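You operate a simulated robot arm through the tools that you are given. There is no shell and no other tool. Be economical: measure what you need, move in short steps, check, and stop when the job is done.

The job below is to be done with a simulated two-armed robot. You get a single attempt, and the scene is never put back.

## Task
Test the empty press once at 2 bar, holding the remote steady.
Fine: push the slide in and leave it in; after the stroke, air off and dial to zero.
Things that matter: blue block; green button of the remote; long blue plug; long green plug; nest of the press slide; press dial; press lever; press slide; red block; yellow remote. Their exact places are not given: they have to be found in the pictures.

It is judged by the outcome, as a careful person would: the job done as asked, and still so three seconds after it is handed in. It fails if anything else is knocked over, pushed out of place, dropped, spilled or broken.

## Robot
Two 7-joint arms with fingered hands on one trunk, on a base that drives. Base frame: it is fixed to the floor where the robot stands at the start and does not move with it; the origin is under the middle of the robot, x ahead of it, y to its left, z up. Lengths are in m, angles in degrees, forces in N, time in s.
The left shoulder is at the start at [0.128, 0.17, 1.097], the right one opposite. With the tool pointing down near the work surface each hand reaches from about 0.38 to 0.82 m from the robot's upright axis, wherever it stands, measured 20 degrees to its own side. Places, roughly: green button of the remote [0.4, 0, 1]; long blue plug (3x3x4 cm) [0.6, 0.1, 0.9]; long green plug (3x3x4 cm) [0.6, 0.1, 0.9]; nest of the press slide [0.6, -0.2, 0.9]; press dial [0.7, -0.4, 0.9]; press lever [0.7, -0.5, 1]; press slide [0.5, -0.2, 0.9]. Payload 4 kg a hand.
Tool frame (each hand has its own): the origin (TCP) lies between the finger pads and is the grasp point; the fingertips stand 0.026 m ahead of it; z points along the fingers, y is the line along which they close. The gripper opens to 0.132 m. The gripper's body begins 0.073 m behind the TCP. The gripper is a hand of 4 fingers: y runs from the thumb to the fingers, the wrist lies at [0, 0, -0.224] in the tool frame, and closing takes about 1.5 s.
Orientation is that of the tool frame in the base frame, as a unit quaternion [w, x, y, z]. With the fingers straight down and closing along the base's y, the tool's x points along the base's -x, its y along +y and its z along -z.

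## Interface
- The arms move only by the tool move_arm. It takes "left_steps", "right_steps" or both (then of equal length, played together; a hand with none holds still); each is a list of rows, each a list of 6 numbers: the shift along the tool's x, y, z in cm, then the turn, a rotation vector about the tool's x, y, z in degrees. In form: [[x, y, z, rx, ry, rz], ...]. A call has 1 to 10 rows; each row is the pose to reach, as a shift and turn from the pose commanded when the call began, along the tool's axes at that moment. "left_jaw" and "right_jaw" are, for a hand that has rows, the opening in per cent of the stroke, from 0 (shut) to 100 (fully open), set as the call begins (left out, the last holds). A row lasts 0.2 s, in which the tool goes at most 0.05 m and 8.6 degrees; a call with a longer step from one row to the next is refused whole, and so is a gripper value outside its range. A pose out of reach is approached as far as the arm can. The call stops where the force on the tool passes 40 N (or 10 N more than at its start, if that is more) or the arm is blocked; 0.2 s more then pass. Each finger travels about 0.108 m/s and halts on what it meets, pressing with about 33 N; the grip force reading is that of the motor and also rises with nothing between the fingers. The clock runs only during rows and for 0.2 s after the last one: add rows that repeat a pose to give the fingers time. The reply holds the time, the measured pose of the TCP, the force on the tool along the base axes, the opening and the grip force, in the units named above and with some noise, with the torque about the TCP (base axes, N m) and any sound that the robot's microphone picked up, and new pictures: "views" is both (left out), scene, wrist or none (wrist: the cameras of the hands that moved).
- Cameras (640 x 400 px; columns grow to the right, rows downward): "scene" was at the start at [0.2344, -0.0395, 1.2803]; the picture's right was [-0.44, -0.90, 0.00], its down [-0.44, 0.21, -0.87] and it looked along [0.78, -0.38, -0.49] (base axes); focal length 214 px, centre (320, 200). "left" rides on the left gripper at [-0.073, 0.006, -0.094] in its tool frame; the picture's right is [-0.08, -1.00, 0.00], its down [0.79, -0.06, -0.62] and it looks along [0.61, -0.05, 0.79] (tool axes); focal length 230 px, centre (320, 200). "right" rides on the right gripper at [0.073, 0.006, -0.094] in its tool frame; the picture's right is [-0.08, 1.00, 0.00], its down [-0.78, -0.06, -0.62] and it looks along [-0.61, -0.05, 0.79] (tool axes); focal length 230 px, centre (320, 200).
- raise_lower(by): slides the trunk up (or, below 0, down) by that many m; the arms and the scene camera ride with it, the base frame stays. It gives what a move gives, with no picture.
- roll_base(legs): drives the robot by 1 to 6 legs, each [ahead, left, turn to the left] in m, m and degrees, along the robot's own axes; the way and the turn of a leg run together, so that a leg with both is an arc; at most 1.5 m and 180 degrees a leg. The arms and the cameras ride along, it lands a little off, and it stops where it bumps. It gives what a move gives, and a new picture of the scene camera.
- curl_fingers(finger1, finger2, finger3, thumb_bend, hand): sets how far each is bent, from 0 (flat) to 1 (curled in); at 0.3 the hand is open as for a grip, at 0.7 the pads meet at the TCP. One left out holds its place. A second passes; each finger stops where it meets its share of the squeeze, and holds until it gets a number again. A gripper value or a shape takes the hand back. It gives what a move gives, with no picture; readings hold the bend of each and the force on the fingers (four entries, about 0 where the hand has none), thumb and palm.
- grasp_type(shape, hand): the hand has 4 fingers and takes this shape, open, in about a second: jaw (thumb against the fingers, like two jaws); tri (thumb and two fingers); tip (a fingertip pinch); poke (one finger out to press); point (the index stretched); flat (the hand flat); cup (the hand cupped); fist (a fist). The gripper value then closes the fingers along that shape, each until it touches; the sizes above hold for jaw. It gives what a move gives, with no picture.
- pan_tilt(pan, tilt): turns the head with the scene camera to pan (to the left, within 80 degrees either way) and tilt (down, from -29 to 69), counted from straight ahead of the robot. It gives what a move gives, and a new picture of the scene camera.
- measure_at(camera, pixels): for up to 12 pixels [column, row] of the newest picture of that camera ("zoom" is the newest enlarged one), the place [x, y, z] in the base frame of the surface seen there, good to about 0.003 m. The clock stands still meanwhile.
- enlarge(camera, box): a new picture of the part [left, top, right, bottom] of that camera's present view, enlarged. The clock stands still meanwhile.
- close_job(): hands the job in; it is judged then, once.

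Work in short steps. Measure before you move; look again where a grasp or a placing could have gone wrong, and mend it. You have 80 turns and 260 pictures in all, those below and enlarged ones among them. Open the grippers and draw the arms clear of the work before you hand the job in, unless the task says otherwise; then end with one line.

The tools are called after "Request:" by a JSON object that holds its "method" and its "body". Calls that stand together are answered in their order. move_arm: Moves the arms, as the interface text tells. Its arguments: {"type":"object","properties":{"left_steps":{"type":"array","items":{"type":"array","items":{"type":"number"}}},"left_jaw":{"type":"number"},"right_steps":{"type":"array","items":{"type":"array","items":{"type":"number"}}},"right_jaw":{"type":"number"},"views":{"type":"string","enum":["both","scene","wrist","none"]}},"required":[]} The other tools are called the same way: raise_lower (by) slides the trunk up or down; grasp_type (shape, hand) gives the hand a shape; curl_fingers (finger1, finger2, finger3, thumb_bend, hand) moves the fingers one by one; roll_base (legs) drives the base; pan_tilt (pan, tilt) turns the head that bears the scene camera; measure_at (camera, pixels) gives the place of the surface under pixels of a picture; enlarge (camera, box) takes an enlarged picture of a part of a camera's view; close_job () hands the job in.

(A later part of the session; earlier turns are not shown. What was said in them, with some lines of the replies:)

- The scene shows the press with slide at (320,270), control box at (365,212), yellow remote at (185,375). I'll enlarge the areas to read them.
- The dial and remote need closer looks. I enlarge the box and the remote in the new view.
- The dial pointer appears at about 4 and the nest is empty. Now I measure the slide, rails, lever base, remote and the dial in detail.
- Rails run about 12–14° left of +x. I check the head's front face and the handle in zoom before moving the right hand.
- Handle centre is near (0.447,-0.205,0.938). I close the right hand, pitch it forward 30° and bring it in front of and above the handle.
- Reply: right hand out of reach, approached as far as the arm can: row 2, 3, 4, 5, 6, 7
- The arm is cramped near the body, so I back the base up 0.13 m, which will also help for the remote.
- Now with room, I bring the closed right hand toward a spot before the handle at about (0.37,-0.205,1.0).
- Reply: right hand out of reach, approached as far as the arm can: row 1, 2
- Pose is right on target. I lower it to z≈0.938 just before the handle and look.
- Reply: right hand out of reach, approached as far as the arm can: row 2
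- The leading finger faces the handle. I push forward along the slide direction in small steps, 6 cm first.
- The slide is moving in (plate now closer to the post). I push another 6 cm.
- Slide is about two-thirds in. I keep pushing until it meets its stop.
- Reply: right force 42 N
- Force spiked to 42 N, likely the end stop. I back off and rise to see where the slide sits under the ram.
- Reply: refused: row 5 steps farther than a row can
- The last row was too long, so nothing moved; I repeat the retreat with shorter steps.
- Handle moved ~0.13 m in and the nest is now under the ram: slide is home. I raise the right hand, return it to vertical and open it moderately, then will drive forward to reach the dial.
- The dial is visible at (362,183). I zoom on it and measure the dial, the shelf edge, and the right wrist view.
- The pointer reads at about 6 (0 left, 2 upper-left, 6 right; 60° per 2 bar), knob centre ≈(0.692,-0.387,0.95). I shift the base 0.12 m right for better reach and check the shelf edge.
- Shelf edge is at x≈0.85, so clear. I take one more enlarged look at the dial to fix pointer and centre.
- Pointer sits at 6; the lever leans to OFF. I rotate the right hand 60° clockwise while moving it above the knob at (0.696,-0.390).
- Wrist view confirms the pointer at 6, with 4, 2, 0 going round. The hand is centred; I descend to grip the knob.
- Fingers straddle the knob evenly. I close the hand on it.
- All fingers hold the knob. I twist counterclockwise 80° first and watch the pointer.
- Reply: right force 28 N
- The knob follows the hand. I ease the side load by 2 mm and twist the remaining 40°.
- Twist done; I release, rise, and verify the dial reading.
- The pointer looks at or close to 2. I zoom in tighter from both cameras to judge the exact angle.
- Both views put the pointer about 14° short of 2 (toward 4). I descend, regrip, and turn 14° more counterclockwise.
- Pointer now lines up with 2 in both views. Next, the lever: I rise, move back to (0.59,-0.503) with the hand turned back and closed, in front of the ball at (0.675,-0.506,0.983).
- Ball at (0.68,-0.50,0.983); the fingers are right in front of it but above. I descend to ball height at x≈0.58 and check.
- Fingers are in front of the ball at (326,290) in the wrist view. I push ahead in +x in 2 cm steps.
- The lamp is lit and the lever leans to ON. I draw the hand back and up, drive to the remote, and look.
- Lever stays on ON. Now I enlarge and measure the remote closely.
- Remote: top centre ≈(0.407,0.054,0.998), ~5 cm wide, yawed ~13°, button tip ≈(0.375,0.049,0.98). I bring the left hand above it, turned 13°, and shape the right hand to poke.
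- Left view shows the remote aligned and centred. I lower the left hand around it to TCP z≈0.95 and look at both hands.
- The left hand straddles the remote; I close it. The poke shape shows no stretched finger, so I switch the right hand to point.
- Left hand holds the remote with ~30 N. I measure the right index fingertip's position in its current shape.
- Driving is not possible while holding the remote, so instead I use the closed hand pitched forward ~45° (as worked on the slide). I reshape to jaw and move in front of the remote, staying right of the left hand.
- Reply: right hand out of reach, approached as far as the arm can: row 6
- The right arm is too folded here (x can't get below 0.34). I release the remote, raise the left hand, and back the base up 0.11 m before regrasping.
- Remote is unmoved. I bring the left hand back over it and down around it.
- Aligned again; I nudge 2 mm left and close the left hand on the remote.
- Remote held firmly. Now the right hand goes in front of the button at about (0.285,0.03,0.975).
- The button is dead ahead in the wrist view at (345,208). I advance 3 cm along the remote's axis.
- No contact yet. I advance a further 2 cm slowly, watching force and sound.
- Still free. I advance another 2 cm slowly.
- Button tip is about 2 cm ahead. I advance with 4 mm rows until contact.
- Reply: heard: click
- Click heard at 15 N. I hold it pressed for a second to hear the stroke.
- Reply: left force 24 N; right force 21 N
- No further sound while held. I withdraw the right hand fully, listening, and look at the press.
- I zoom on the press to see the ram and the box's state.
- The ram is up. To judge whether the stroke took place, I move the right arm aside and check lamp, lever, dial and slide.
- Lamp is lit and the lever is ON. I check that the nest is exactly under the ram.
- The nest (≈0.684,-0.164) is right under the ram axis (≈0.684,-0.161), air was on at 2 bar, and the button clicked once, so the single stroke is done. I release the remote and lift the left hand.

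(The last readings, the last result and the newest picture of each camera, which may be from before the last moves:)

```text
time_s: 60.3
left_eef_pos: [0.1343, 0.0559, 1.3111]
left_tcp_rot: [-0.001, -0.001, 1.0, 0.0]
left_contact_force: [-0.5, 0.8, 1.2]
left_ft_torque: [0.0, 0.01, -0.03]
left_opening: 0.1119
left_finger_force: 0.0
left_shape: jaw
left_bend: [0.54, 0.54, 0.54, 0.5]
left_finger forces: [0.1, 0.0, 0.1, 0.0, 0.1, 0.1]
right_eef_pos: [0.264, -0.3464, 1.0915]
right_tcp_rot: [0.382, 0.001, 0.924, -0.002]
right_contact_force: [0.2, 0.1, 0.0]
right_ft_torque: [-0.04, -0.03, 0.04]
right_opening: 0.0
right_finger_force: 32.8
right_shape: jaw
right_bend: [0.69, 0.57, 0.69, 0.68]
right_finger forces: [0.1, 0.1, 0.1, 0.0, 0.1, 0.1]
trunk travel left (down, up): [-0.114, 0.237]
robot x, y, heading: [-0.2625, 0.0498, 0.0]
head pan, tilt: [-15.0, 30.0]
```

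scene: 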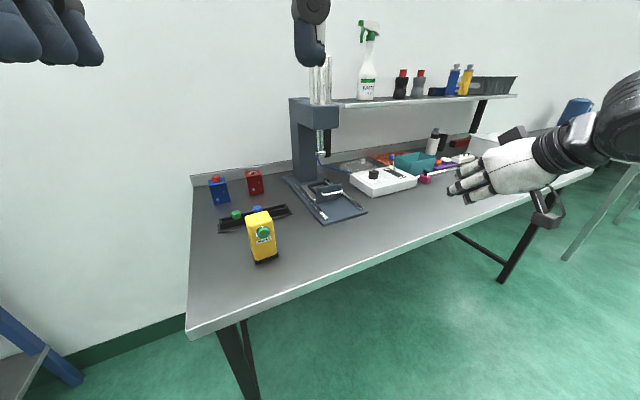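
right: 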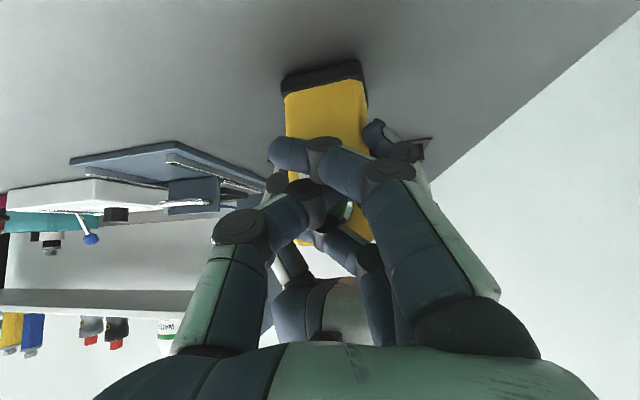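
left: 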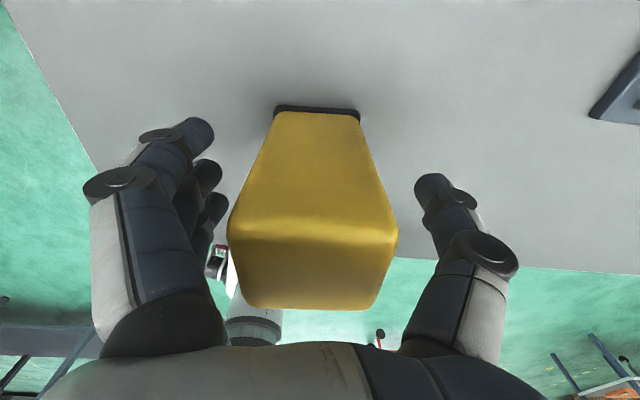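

The remote still stands. I drive back to the control box side, base to about (0,-0.2).

Request:
{"method": "roll_base", "body": {"legs": [[0.262, -0.25, 0]]}}

Request:
{"method": "pan_tilt", "body": {"pan": -25, "tilt": 38}}

Request:
{"method": "enlarge", "body": {"camera": "scene", "box": [220, 110, 420, 260]}}

```text
time_s: 62.6
left_eef_pos: [0.3953, -0.1957, 1.3111]
left_tcp_rot: [0.0, 0.0, 1.0, 0.0]
left_contact_force: [0.5, -0.3, 0.6]
left_ft_torque: [-0.03, 0.02, -0.01]
left_opening: 0.112
left_finger_force: 0.0
left_shape: jaw
left_bend: [0.54, 0.54, 0.54, 0.5]
left_finger forces: [0.1, 0.0, 0.0, 0.1, 0.0, 0.0]
right_eef_pos: [0.5234, -0.5986, 1.0911]
right_tcp_rot: [0.382, 0.0, 0.924, 0.0]
right_contact_force: [0.0, 0.1, -0.1]
right_ft_torque: [0.02, -0.06, 0.0]
right_opening: 0.0
right_finger_force: 33.3
right_shape: jaw
right_bend: [0.69, 0.57, 0.69, 0.68]
right_finger forces: [0.0, 0.0, 0.1, 0.1, 0.0, 0.1]
trunk travel left (down, up): [-0.114, 0.237]
robot x, y, heading: [-0.0018, -0.2022, 0.0]
head pan, tilt: [-15.0, 30.0]
```

scene: 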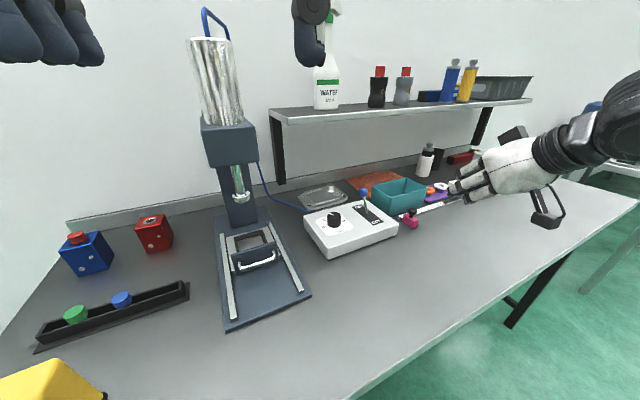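

```text
time_s: 63.3
left_eef_pos: [0.3952, -0.1966, 1.3116]
left_tcp_rot: [0.0, -0.001, 1.0, 0.0]
left_contact_force: [0.5, 0.3, -0.4]
left_ft_torque: [-0.02, 0.03, 0.0]
left_opening: 0.1121
left_finger_force: 0.0
left_shape: jaw
left_bend: [0.54, 0.54, 0.54, 0.5]
left_finger forces: [0.0, 0.0, 0.1, 0.0, 0.0, 0.1]
right_eef_pos: [0.5229, -0.5985, 1.0911]
right_tcp_rot: [0.381, 0.0, 0.925, -0.001]
right_contact_force: [0.9, 0.3, -0.6]
right_ft_torque: [-0.02, -0.03, 0.01]
right_opening: 0.0
right_finger_force: 33.1
right_shape: jaw
right_bend: [0.69, 0.57, 0.69, 0.68]
right_finger forces: [0.0, 0.0, 0.0, 0.0, 0.1, 0.0]
trunk travel left (down, up): [-0.114, 0.237]
robot x, y, heading: [-0.0022, -0.1982, 0.4]
head pan, tilt: [-25.0, 38.0]
```

scene: 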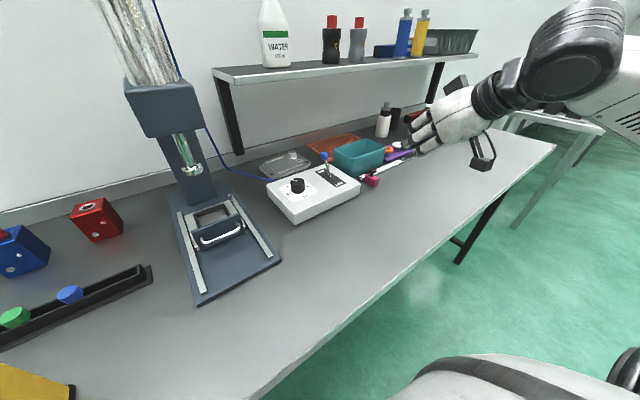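

```text
2.67 times, centred on (320, 185) of scene
```

zoom: 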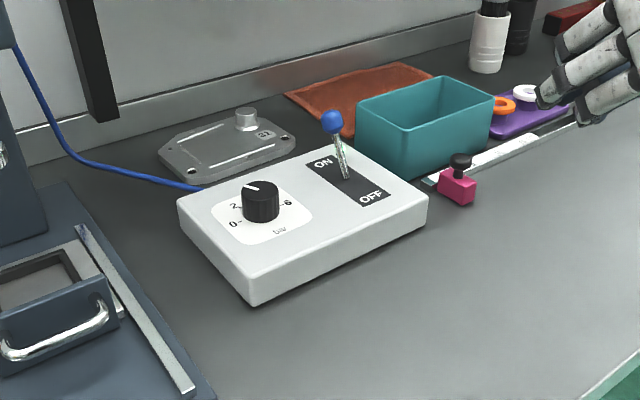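

I measure the ball at zoom (332,121), lever base and the shelf front edge.

Request:
{"method": "measure_at", "body": {"camera": "zoom", "pixels": [[332, 121], [328, 124], [345, 175], [338, 150], [357, 105], [340, 120]]}}

Request:
{"method": "measure_at", "body": {"camera": "scene", "pixels": [[218, 78], [320, 72], [400, 63], [324, 156]]}}

```text
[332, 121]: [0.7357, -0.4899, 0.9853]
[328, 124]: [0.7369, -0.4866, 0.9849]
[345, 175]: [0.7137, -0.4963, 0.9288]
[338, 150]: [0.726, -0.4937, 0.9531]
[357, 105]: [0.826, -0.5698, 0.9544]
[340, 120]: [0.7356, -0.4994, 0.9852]
```

```text
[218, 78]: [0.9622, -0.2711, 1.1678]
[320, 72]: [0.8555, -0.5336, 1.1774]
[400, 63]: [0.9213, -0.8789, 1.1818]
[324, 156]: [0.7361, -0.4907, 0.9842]
```

Ball centre ≈(0.743,-0.491,0.985). I bring the right hand above and behind it along its approach line, jaws half open, pitch reduced to 25°.

Request:
{"method": "move_arm", "body": {"right_steps": [[-2.2, 2.2, 2.9, 0, 4, 0], [-4.5, 4.3, 5.8, 0, 8, 0], [-6.7, 6.5, 8.7, 0, 12, 0], [-9, 8.6, 11.6, 0, 16, 0], [-11.2, 10.75, 14.5, 0, 20, 0], [-11.2, 10.75, 14.5, 0, 20, 0]], "right_jaw": 50}}

Request:
{"method": "enlarge", "body": {"camera": "scene", "box": [240, 80, 420, 220]}}

```text
time_s: 64.7
left_eef_pos: [0.3945, -0.1978, 1.3113]
left_tcp_rot: [0.001, 0.0, 1.0, 0.0]
left_contact_force: [0.1, 0.7, 0.2]
left_ft_torque: [0.03, -0.02, 0.01]
left_opening: 0.1119
left_finger_force: 0.1
left_shape: jaw
left_bend: [0.54, 0.54, 0.54, 0.5]
left_finger forces: [0.1, 0.1, 0.0, 0.0, 0.0, 0.1]
right_eef_pos: [0.7052, -0.4932, 1.0668]
right_tcp_rot: [0.215, -0.001, 0.977, 0.0]
right_contact_force: [-0.5, 0.2, 0.0]
right_ft_torque: [0.0, -0.02, -0.01]
right_opening: 0.0657
right_finger_force: 0.1
right_shape: jaw
right_bend: [0.73, 0.73, 0.73, 0.7]
right_finger forces: [0.0, 0.0, 0.0, 0.0, 0.0, 0.0]
trunk travel left (down, up): [-0.114, 0.237]
robot x, y, heading: [-0.0063, -0.2002, -0.1]
head pan, tilt: [-25.0, 38.0]
```

scene: 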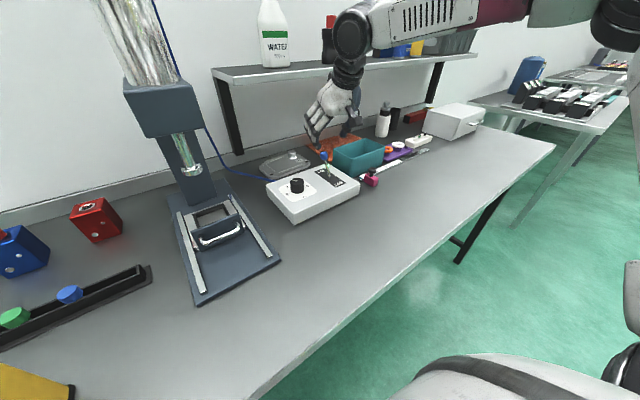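
right: 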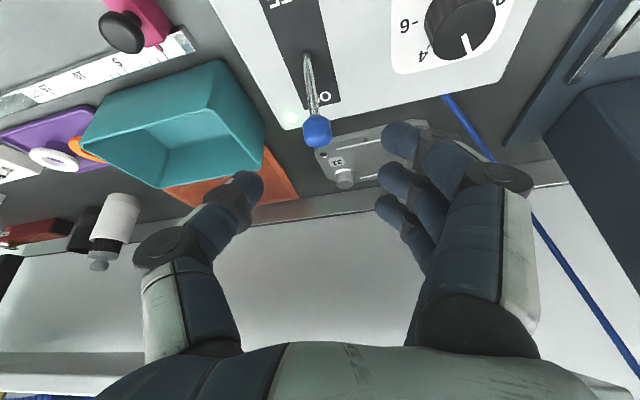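

```text
2.86 times, centred on (330, 150) of scene
```

zoom: 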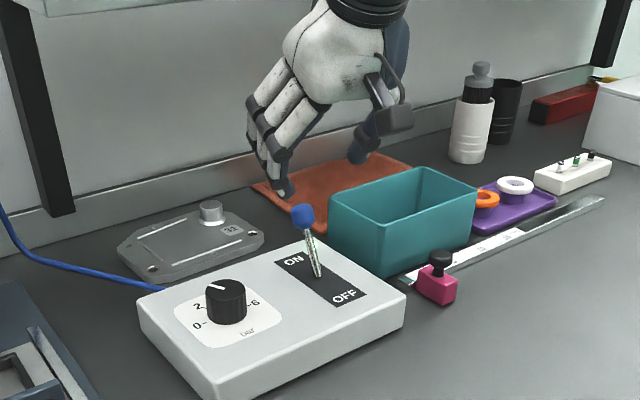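

Ball is centred between the jaws (wrist view col 317). I slide in 9 cm along the tool axis and close on the ball.

Request:
{"method": "move_arm", "body": {"right_steps": [[0, 0, 4, 0, 0, 0], [0, 0, 7, 0, 0, 0], [0, 0, 9, 0, 0, 0]], "views": "wrist"}}

Request:
{"method": "move_arm", "body": {"right_steps": [[0, 0, 0, 0, 0, 0], [0, 0, 0, 0, 0, 0], [0, 0, 0, 0, 0, 0], [0, 0, 0, 0, 0, 0]], "right_jaw": 5, "views": "wrist"}}

```text
time_s: 65.5
left_eef_pos: [0.3948, -0.197, 1.3118]
left_tcp_rot: [0.0, 0.0, 1.0, 0.0]
left_contact_force: [0.2, 0.4, -0.4]
left_ft_torque: [0.02, -0.02, -0.02]
left_opening: 0.1121
left_finger_force: 0.1
left_shape: jaw
left_bend: [0.54, 0.54, 0.54, 0.5]
left_finger forces: [0.0, 0.0, 0.1, 0.1, 0.1, 0.0]
right_eef_pos: [0.7432, -0.4916, 0.9847]
right_tcp_rot: [0.215, 0.001, 0.977, 0.0]
right_contact_force: [0.0, 0.6, 0.6]
right_ft_torque: [0.0, 0.04, 0.0]
right_opening: 0.0656
right_finger_force: 0.0
right_shape: jaw
right_bend: [0.73, 0.73, 0.73, 0.7]
right_finger forces: [0.1, 0.0, 0.0, 0.1, 0.0, 0.0]
trunk travel left (down, up): [-0.114, 0.237]
robot x, y, heading: [-0.0029, -0.2045, 0.1]
head pan, tilt: [-25.0, 38.0]
```

right: 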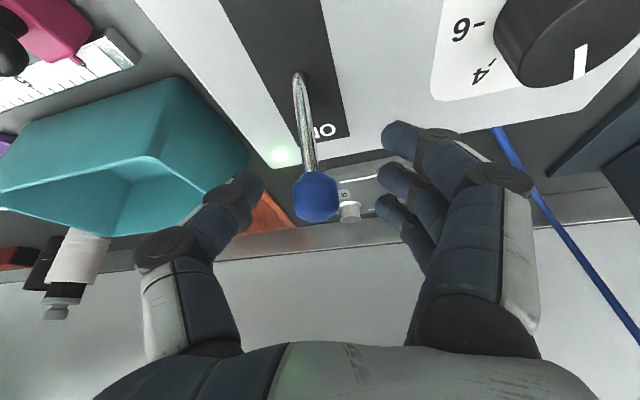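

```text
time_s: 66.5
left_eef_pos: [0.3949, -0.1976, 1.3107]
left_tcp_rot: [0.0, 0.002, 1.0, 0.0]
left_contact_force: [-0.3, 0.8, -0.2]
left_ft_torque: [0.01, -0.01, -0.01]
left_opening: 0.112
left_finger_force: 0.1
left_shape: jaw
left_bend: [0.54, 0.54, 0.54, 0.5]
left_finger forces: [0.0, 0.0, 0.1, 0.0, 0.0, 0.0]
right_eef_pos: [0.7404, -0.4953, 0.9844]
right_tcp_rot: [0.214, 0.002, 0.977, 0.0]
right_contact_force: [-1.7, -9.1, -5.3]
right_ft_torque: [0.27, 0.15, -0.23]
right_opening: 0.0018
right_finger_force: 33.1
right_shape: jaw
right_bend: [0.69, 0.71, 0.7, 0.72]
right_finger forces: [14.5, 8.1, 0.0, 0.1, 30.9, 0.0]
trunk travel left (down, up): [-0.114, 0.237]
robot x, y, heading: [-0.0026, -0.2014, 0.2]
head pan, tilt: [-25.0, 38.0]
```

right: 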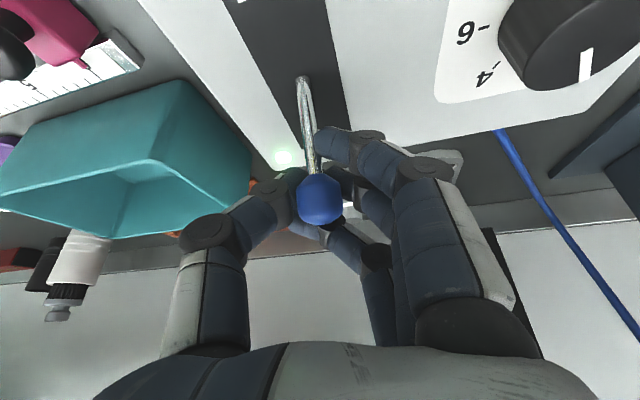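

The ball is enclosed by thumb and fingers. I pull it straight back toward OFF.

Request:
{"method": "move_arm", "body": {"right_steps": [[1.33, -0.2, -0.7, 0, 0, 0], [2.66, -0.5, -1.35, 0, 0, 0], [4.0, -0.75, -1.85, 0, 0, 0], [5.3, -1, -2.45, 0, 0, 0], [6.2, -1.2, -2.9, 0, 0, 0]], "views": "wrist"}}

Request:
{"method": "enlarge", "body": {"camera": "scene", "box": [240, 80, 420, 220]}}

```text
time_s: 67.4
left_eef_pos: [0.3998, -0.1985, 1.3087]
left_tcp_rot: [-0.002, 0.0, 1.0, 0.001]
left_contact_force: [0.3, 0.6, 0.5]
left_ft_torque: [0.01, -0.03, -0.03]
left_opening: 0.1119
left_finger_force: 0.0
left_shape: jaw
left_bend: [0.54, 0.54, 0.54, 0.5]
left_finger forces: [0.0, 0.0, 0.0, 0.1, 0.1, 0.1]
right_eef_pos: [0.6978, -0.5042, 0.9822]
right_tcp_rot: [0.217, 0.001, 0.976, -0.001]
right_contact_force: [18.9, -14.7, -12.5]
right_ft_torque: [0.2, -0.62, 0.11]
right_opening: 0.0
right_finger_force: 32.8
right_shape: jaw
right_bend: [0.71, 0.72, 0.7, 0.74]
right_finger forces: [10.6, 26.2, 0.0, 0.0, 26.3, 0.0]
trunk travel left (down, up): [-0.114, 0.237]
robot x, y, heading: [-0.0051, -0.2017, -0.4]
head pan, tilt: [-25.0, 38.0]
stopped in row 4 (right hand): the force on the tool passed its limit (the readings are from after the stop); the commanded pose is now the measured one
```

right: 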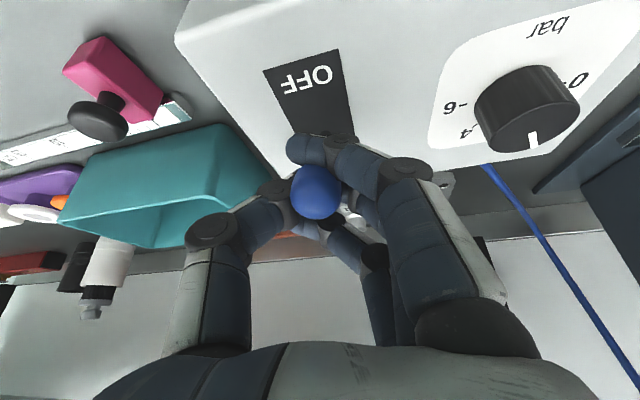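

```text
2.86 times, centred on (330, 150) of scene
```

zoom: 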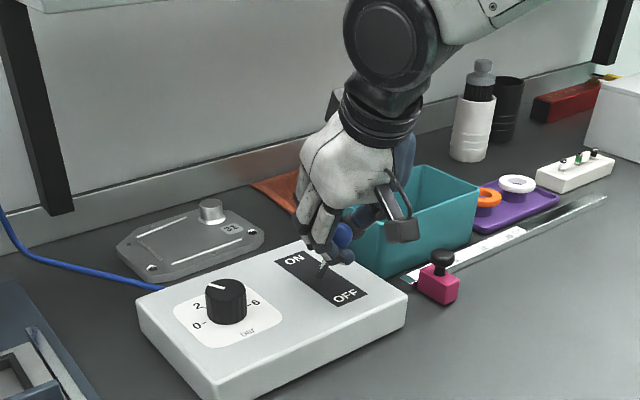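

The lever came over and the lamp seems dark. I open the hand gently and check the lever before withdrawing.

Request:
{"method": "move_arm", "body": {"right_steps": [[0, 0, 0, 0, 0, 0], [0, 0, 0, 0, 0, 0], [0, 0, 0, 0, 0, 0], [0, 0, 0, 0, 0, 0]], "right_jaw": 50, "views": "wrist"}}

Request:
{"method": "enlarge", "body": {"camera": "scene", "box": [270, 110, 390, 210]}}

```text
time_s: 68.4
left_eef_pos: [0.3948, -0.1963, 1.3124]
left_tcp_rot: [0.0, 0.0, 1.0, 0.0]
left_contact_force: [-0.4, -0.1, -0.1]
left_ft_torque: [0.0, 0.0, 0.01]
left_opening: 0.1123
left_finger_force: 0.2
left_shape: jaw
left_bend: [0.54, 0.54, 0.54, 0.5]
left_finger forces: [0.0, 0.0, 0.0, 0.1, 0.0, 0.1]
right_eef_pos: [0.6942, -0.5, 0.986]
right_tcp_rot: [0.219, 0.0, 0.976, 0.0]
right_contact_force: [0.0, 0.0, 0.2]
right_ft_torque: [-0.04, 0.03, -0.03]
right_opening: 0.0653
right_finger_force: 0.1
right_shape: jaw
right_bend: [0.73, 0.73, 0.73, 0.7]
right_finger forces: [0.1, 0.0, 0.0, 0.0, 0.0, 0.0]
trunk travel left (down, up): [-0.114, 0.237]
robot x, y, heading: [-0.0061, -0.2006, -0.3]
head pan, tilt: [-25.0, 38.0]
```

right: 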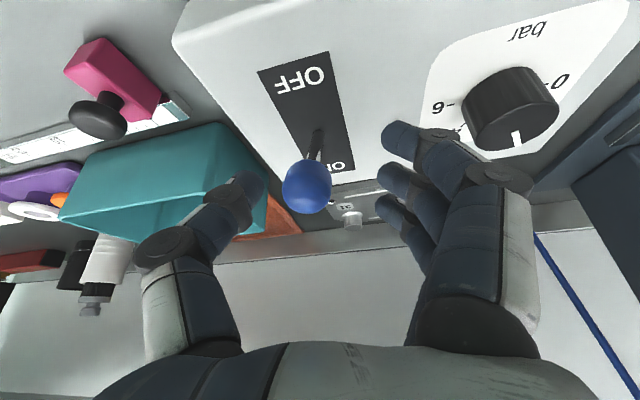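

```text
4.00 times, centred on (330, 160) of scene
```

zoom: 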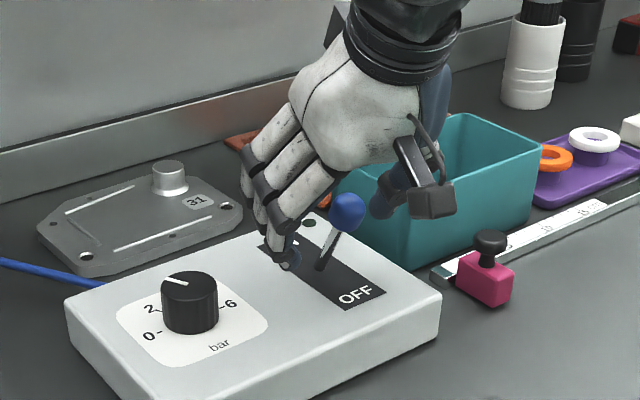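

Request:
{"method": "measure_at", "body": {"camera": "zoom", "pixels": [[348, 212], [342, 215], [352, 208], [325, 258]]}}

```text
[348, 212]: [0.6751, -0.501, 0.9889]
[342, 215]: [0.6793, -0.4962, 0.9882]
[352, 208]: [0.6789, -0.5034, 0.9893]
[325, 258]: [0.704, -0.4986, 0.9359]
```

Ball is back at x≈0.677, same as the initial OFF, lamp dark. I withdraw up and move vertically over the dial.

Request:
{"method": "move_arm", "body": {"right_steps": [[0, 0, -4.5, 0, 0, 0], [0, 0, -9, 0, 0, 0], [-0.9, 3.7, -8, 0, 8.4, 0], [-1.9, 7.4, -7, 0, 16.8, 0], [-2.8, 11.1, -5.8, 0, 25.3, 0], [-2.8, 11.1, -5.8, 0, 25.3, 0]], "right_jaw": 55}}

Request:
{"method": "enlarge", "body": {"camera": "right", "box": [240, 60, 400, 180]}}

```text
time_s: 69.8
left_eef_pos: [0.3934, -0.197, 1.311]
left_tcp_rot: [0.001, 0.001, 1.0, 0.0]
left_contact_force: [0.2, -0.8, 0.1]
left_ft_torque: [0.05, -0.02, 0.01]
left_opening: 0.1119
left_finger_force: 0.0
left_shape: jaw
left_bend: [0.54, 0.54, 0.54, 0.5]
left_finger forces: [0.0, 0.0, 0.1, 0.1, 0.0, 0.1]
right_eef_pos: [0.6936, -0.3913, 1.0521]
right_tcp_rot: [-0.001, 0.0, 1.0, 0.0]
right_contact_force: [-0.3, 0.6, 0.5]
right_ft_torque: [0.06, -0.04, 0.02]
right_opening: 0.072
right_finger_force: 0.1
right_shape: jaw
right_bend: [0.72, 0.72, 0.72, 0.7]
right_finger forces: [0.1, 0.0, 0.1, 0.1, 0.1, 0.0]
trunk travel left (down, up): [-0.114, 0.237]
robot x, y, heading: [-0.0033, -0.1995, -0.1]
head pan, tilt: [-25.0, 38.0]
```

scene: 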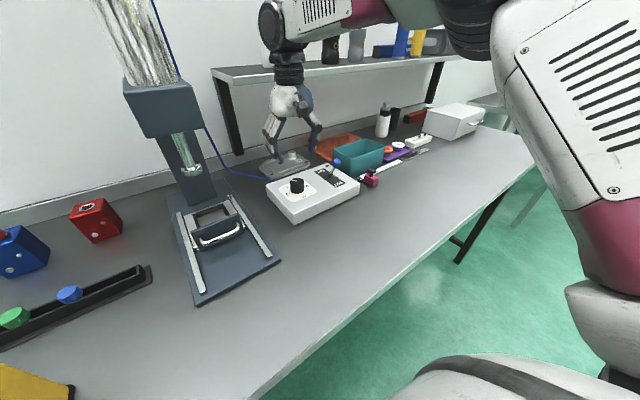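
right: 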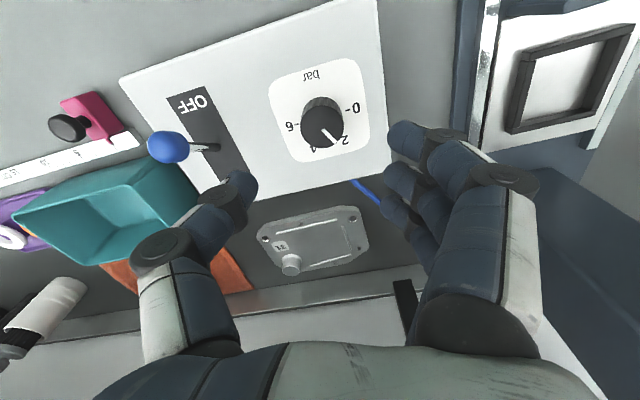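

```text
3.33 times, centred on (320, 120) of right
```

zoom: 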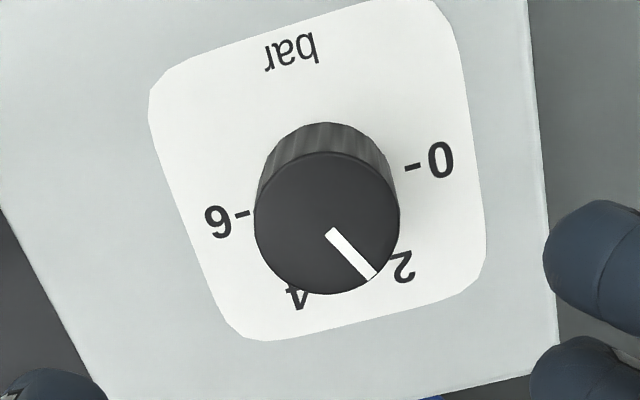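

Pointer is exactly on 2 and needs ~61° counterclockwise to 0. I descend and grip the knob.

Request:
{"method": "move_arm", "body": {"right_steps": [[0, 0, 4, 0, 0, 0], [0, 0, 7, 0, 0, 0], [0, 0, 9.3, 0, 0, 0]], "views": "wrist"}}

Request:
{"method": "move_arm", "body": {"right_steps": [[0, 0, 0, 0, 0, 0], [0, 0, 0, 0, 0, 0], [0, 0, 0, 0, 0, 0], [0, 0, 0, 0, 0, 0]], "right_jaw": 15, "views": "none"}}

Request:
{"method": "move_arm", "body": {"right_steps": [[0, 0, 0, 0, 0, -8], [0, 0, 0, 0, 0, -16], [0, 0, 0, 0, 0, -24], [0, 0, 0, 0, 0, -32], [0, 0, 0, 0, 0, -40], [0, 0, 0, 0, 0, -48], [0, 0, 0, 0, 0, -55], [0, 0, 0, 0, 0, -61.5], [0, 0, 0, 0, 0, -61.5]], "views": "wrist"}}

```text
time_s: 70.6
left_eef_pos: [0.3957, -0.1966, 1.3116]
left_tcp_rot: [0.0, 0.0, 1.0, 0.0]
left_contact_force: [-0.5, -0.1, 0.6]
left_ft_torque: [0.0, 0.01, 0.01]
left_opening: 0.1118
left_finger_force: 0.1
left_shape: jaw
left_bend: [0.54, 0.54, 0.54, 0.5]
left_finger forces: [0.0, 0.0, 0.0, 0.1, 0.0, 0.1]
right_eef_pos: [0.6951, -0.3886, 0.9601]
right_tcp_rot: [0.0, 0.0, 1.0, 0.0]
right_contact_force: [-0.5, -0.4, -0.3]
right_ft_torque: [0.0, 0.01, 0.0]
right_opening: 0.0722
right_finger_force: 0.1
right_shape: jaw
right_bend: [0.72, 0.72, 0.72, 0.7]
right_finger forces: [0.1, 0.1, 0.0, 0.1, 0.0, 0.0]
trunk travel left (down, up): [-0.114, 0.237]
robot x, y, heading: [-0.0053, -0.2044, -0.2]
head pan, tilt: [-25.0, 38.0]
```

right: 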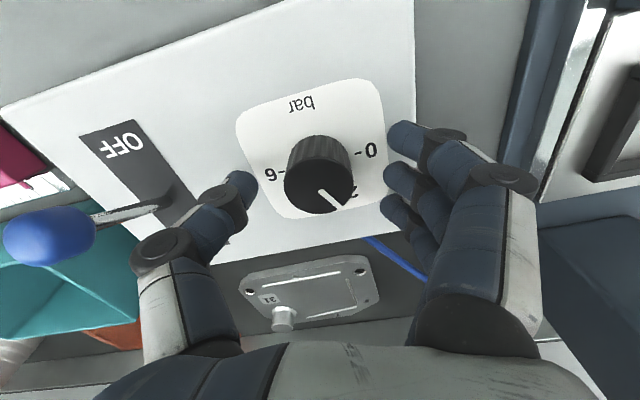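

```text
time_s: 71.6
left_eef_pos: [0.3954, -0.1975, 1.3117]
left_tcp_rot: [0.0, -0.001, 1.0, 0.0]
left_contact_force: [0.2, -0.8, 0.3]
left_ft_torque: [-0.02, -0.02, 0.02]
left_opening: 0.1122
left_finger_force: 0.0
left_shape: jaw
left_bend: [0.54, 0.54, 0.54, 0.5]
left_finger forces: [0.1, 0.1, 0.0, 0.0, 0.1, 0.1]
right_eef_pos: [0.6955, -0.3895, 0.9586]
right_tcp_rot: [-0.001, 0.0, 1.0, -0.002]
right_contact_force: [-0.2, -1.5, -1.0]
right_ft_torque: [0.03, 0.05, -0.03]
right_opening: 0.0208
right_finger_force: 33.6
right_shape: jaw
right_bend: [0.71, 0.73, 0.7, 0.7]
right_finger forces: [10.2, 10.0, 9.1, 0.0, 29.6, 0.0]
trunk travel left (down, up): [-0.114, 0.237]
robot x, y, heading: [-0.0048, -0.2026, 0.2]
head pan, tilt: [-25.0, 38.0]
```

```text
time_s: 73.6
left_eef_pos: [0.3934, -0.1965, 1.3122]
left_tcp_rot: [0.001, 0.0, 1.0, -0.001]
left_contact_force: [-1.7, -0.5, -0.7]
left_ft_torque: [-0.02, -0.03, 0.0]
left_opening: 0.1117
left_finger_force: 0.0
left_shape: jaw
left_bend: [0.54, 0.54, 0.54, 0.5]
left_finger forces: [0.0, 0.0, 0.0, 0.0, 0.1, 0.1]
right_eef_pos: [0.6949, -0.3888, 0.9597]
right_tcp_rot: [0.001, -0.512, 0.859, -0.001]
right_contact_force: [-3.1, 2.6, 8.4]
right_ft_torque: [0.03, 0.08, -0.14]
right_opening: 0.0208
right_finger_force: 32.8
right_shape: jaw
right_bend: [0.71, 0.73, 0.7, 0.7]
right_finger forces: [12.8, 12.8, 12.1, 0.0, 30.2, 0.0]
trunk travel left (down, up): [-0.114, 0.237]
robot x, y, heading: [-0.0037, -0.2034, -0.0]
head pan, tilt: [-25.0, 38.0]
```

right: 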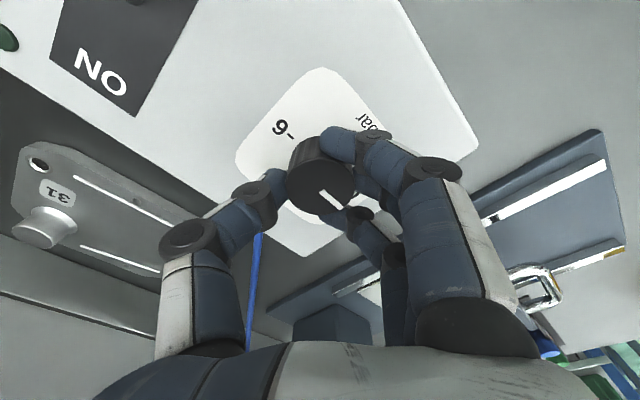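

The knob turned with the hand. I release, rise and verify the pointer against 0.

Request:
{"method": "move_arm", "body": {"right_steps": [[0, 0, 0, 0, 0, 0], [0, 0, 0, 0, 0, 0], [0, 0, 0, 0, 0, 0], [0, 0, -4, 0, 0, 0], [0, 0, -8.5, 0, 0, 0]], "right_jaw": 55, "views": "scene"}}

Request:
{"method": "enlarge", "body": {"camera": "right", "box": [240, 60, 400, 180]}}

Request:
{"method": "enlarge", "body": {"camera": "scene", "box": [275, 165, 325, 205]}}

```text
time_s: 74.8
left_eef_pos: [0.3937, -0.1958, 1.3117]
left_tcp_rot: [0.001, 0.0, 1.0, 0.0]
left_contact_force: [0.2, 0.5, 0.2]
left_ft_torque: [-0.01, 0.0, 0.0]
left_opening: 0.1121
left_finger_force: 0.1
left_shape: jaw
left_bend: [0.54, 0.54, 0.54, 0.5]
left_finger forces: [0.0, 0.0, 0.0, 0.1, 0.1, 0.0]
right_eef_pos: [0.6944, -0.3899, 1.0433]
right_tcp_rot: [0.0, -0.511, 0.86, -0.001]
right_contact_force: [0.2, 0.4, 0.8]
right_ft_torque: [0.0, 0.02, 0.01]
right_opening: 0.0722
right_finger_force: 0.1
right_shape: jaw
right_bend: [0.72, 0.72, 0.72, 0.7]
right_finger forces: [0.1, 0.0, 0.1, 0.1, 0.1, 0.0]
trunk travel left (down, up): [-0.114, 0.237]
robot x, y, heading: [-0.0074, -0.2004, -0.2]
head pan, tilt: [-25.0, 38.0]
```

scene: 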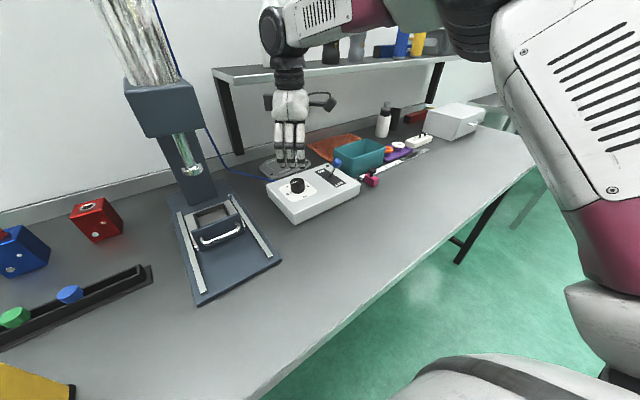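

```text
3.33 times, centred on (320, 120) of right
```

zoom: 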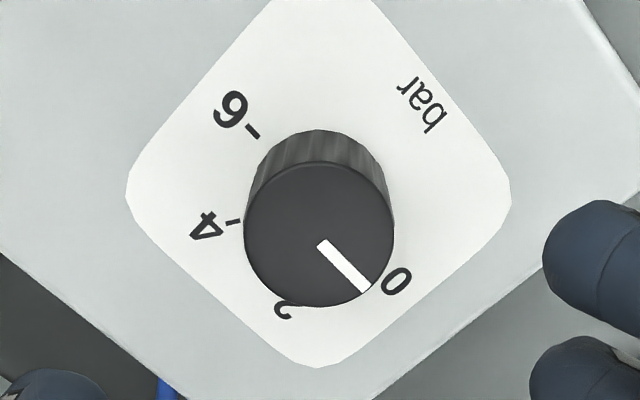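

```text
10.00 times, centred on (300, 185) of scene
```

zoom: 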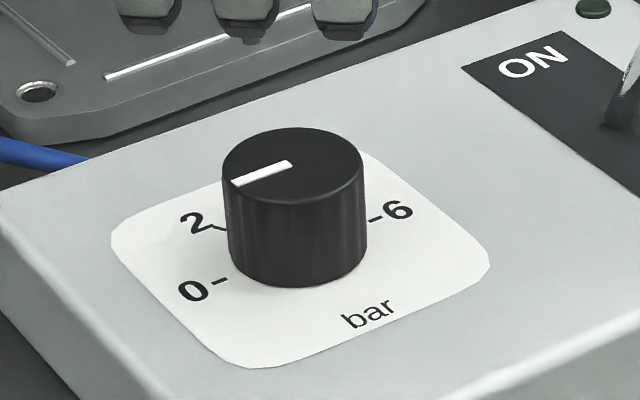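

Pointer is on 0, lever OFF, lamp dark. I raise and draw the right arm back clear, opening the hand, then drive back slightly and take a final look.

Request:
{"method": "move_arm", "body": {"right_steps": [[0, 0, -4.5, 0, 0, 0], [2.5, 3.3, -6, 0, 0, 8], [5, 6.6, -7, 0, 0, 16], [7.5, 9.9, -7, 0, 0, 24], [10, 13.2, -7, 0, 0, 32], [12.2, 16.2, -7, 0, 0, 40], [12.2, 16.2, -7, 0, 0, 48], [12.2, 16.2, -7, 0, 0, 56], [12.2, 16.2, -7, 0, 0, 61]], "right_jaw": 100, "views": "none"}}

Request:
{"method": "roll_base", "body": {"legs": [[-0.25, 0.1, 0]]}}

Request:
{"method": "enlarge", "body": {"camera": "scene", "box": [150, 50, 450, 250]}}

```text
time_s: 76.8
left_eef_pos: [0.3956, -0.196, 1.3113]
left_tcp_rot: [0.0, 0.0, 1.0, 0.0]
left_contact_force: [0.5, 0.1, -0.3]
left_ft_torque: [0.0, 0.04, 0.0]
left_opening: 0.1119
left_finger_force: 0.2
left_shape: jaw
left_bend: [0.54, 0.54, 0.54, 0.5]
left_finger forces: [0.1, 0.1, 0.1, 0.1, 0.0, 0.0]
right_eef_pos: [0.4946, -0.4182, 1.1124]
right_tcp_rot: [0.0, -0.004, 1.0, -0.001]
right_contact_force: [-0.7, 0.7, 0.2]
right_ft_torque: [-0.01, 0.0, -0.04]
right_opening: 0.132
right_finger_force: 0.1
right_shape: jaw
right_bend: [0.3, 0.3, 0.3, 0.3]
right_finger forces: [0.1, 0.0, 0.1, 0.0, 0.0, 0.0]
trunk travel left (down, up): [-0.114, 0.237]
robot x, y, heading: [-0.0028, -0.2045, -0.1]
head pan, tilt: [-25.0, 38.0]
```

```text
time_s: 78.7
left_eef_pos: [0.148, -0.0962, 1.3113]
left_tcp_rot: [0.0, 0.001, 1.0, 0.0]
left_contact_force: [0.2, -0.5, -0.1]
left_ft_torque: [0.0, -0.01, -0.01]
left_opening: 0.1119
left_finger_force: 0.0
left_shape: jaw
left_bend: [0.54, 0.54, 0.54, 0.5]
left_finger forces: [0.1, 0.0, 0.1, 0.0, 0.0, 0.0]
right_eef_pos: [0.2478, -0.3183, 1.1143]
right_tcp_rot: [0.0, -0.005, 1.0, 0.0]
right_contact_force: [1.0, -0.1, -0.2]
right_ft_torque: [-0.02, -0.01, 0.01]
right_opening: 0.1322
right_finger_force: 0.0
right_shape: jaw
right_bend: [0.3, 0.3, 0.3, 0.3]
right_finger forces: [0.1, 0.1, 0.1, 0.0, 0.0, 0.0]
trunk travel left (down, up): [-0.114, 0.237]
robot x, y, heading: [-0.2473, -0.1025, -0.2]
head pan, tilt: [-25.0, 38.0]
```

scene: 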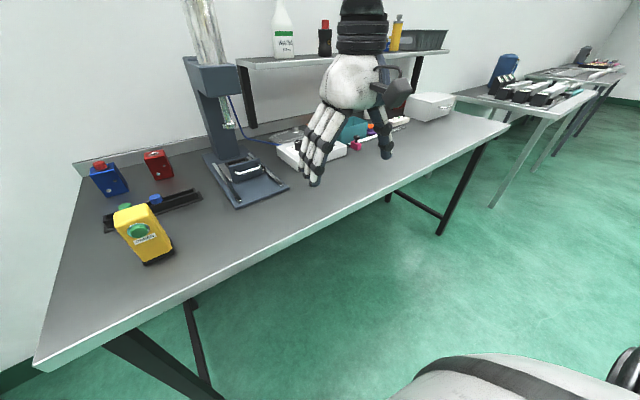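

```text
2.00 times, centred on (300, 150) of scene
```

zoom: 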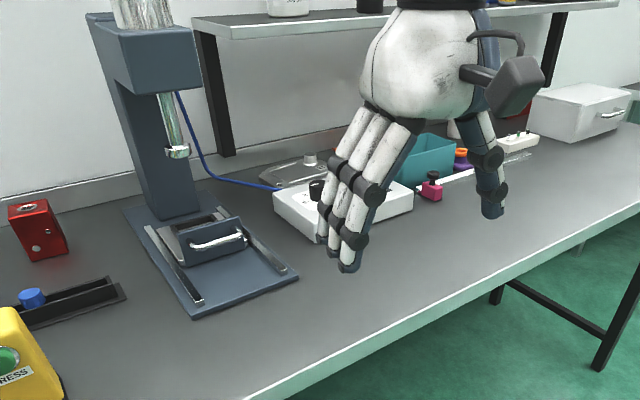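

Everything is in its place: slide in, lever OFF, dial on 0, remote upright, both hands open and clear. I hand the job in.

Request:
{"method": "close_job", "body": {}}

```text
The job is handed in.
```

I pressed the remote's button once with the slide in, the air on and the dial at 2 bar, holding the remote steady in the left hand. The button clicked, but the arm blocked my view, so I did not see the ram move. I did not press again, to avoid a second stroke. The slide is still in, the air is off, the dial is at zero, and nothing else was disturbed.
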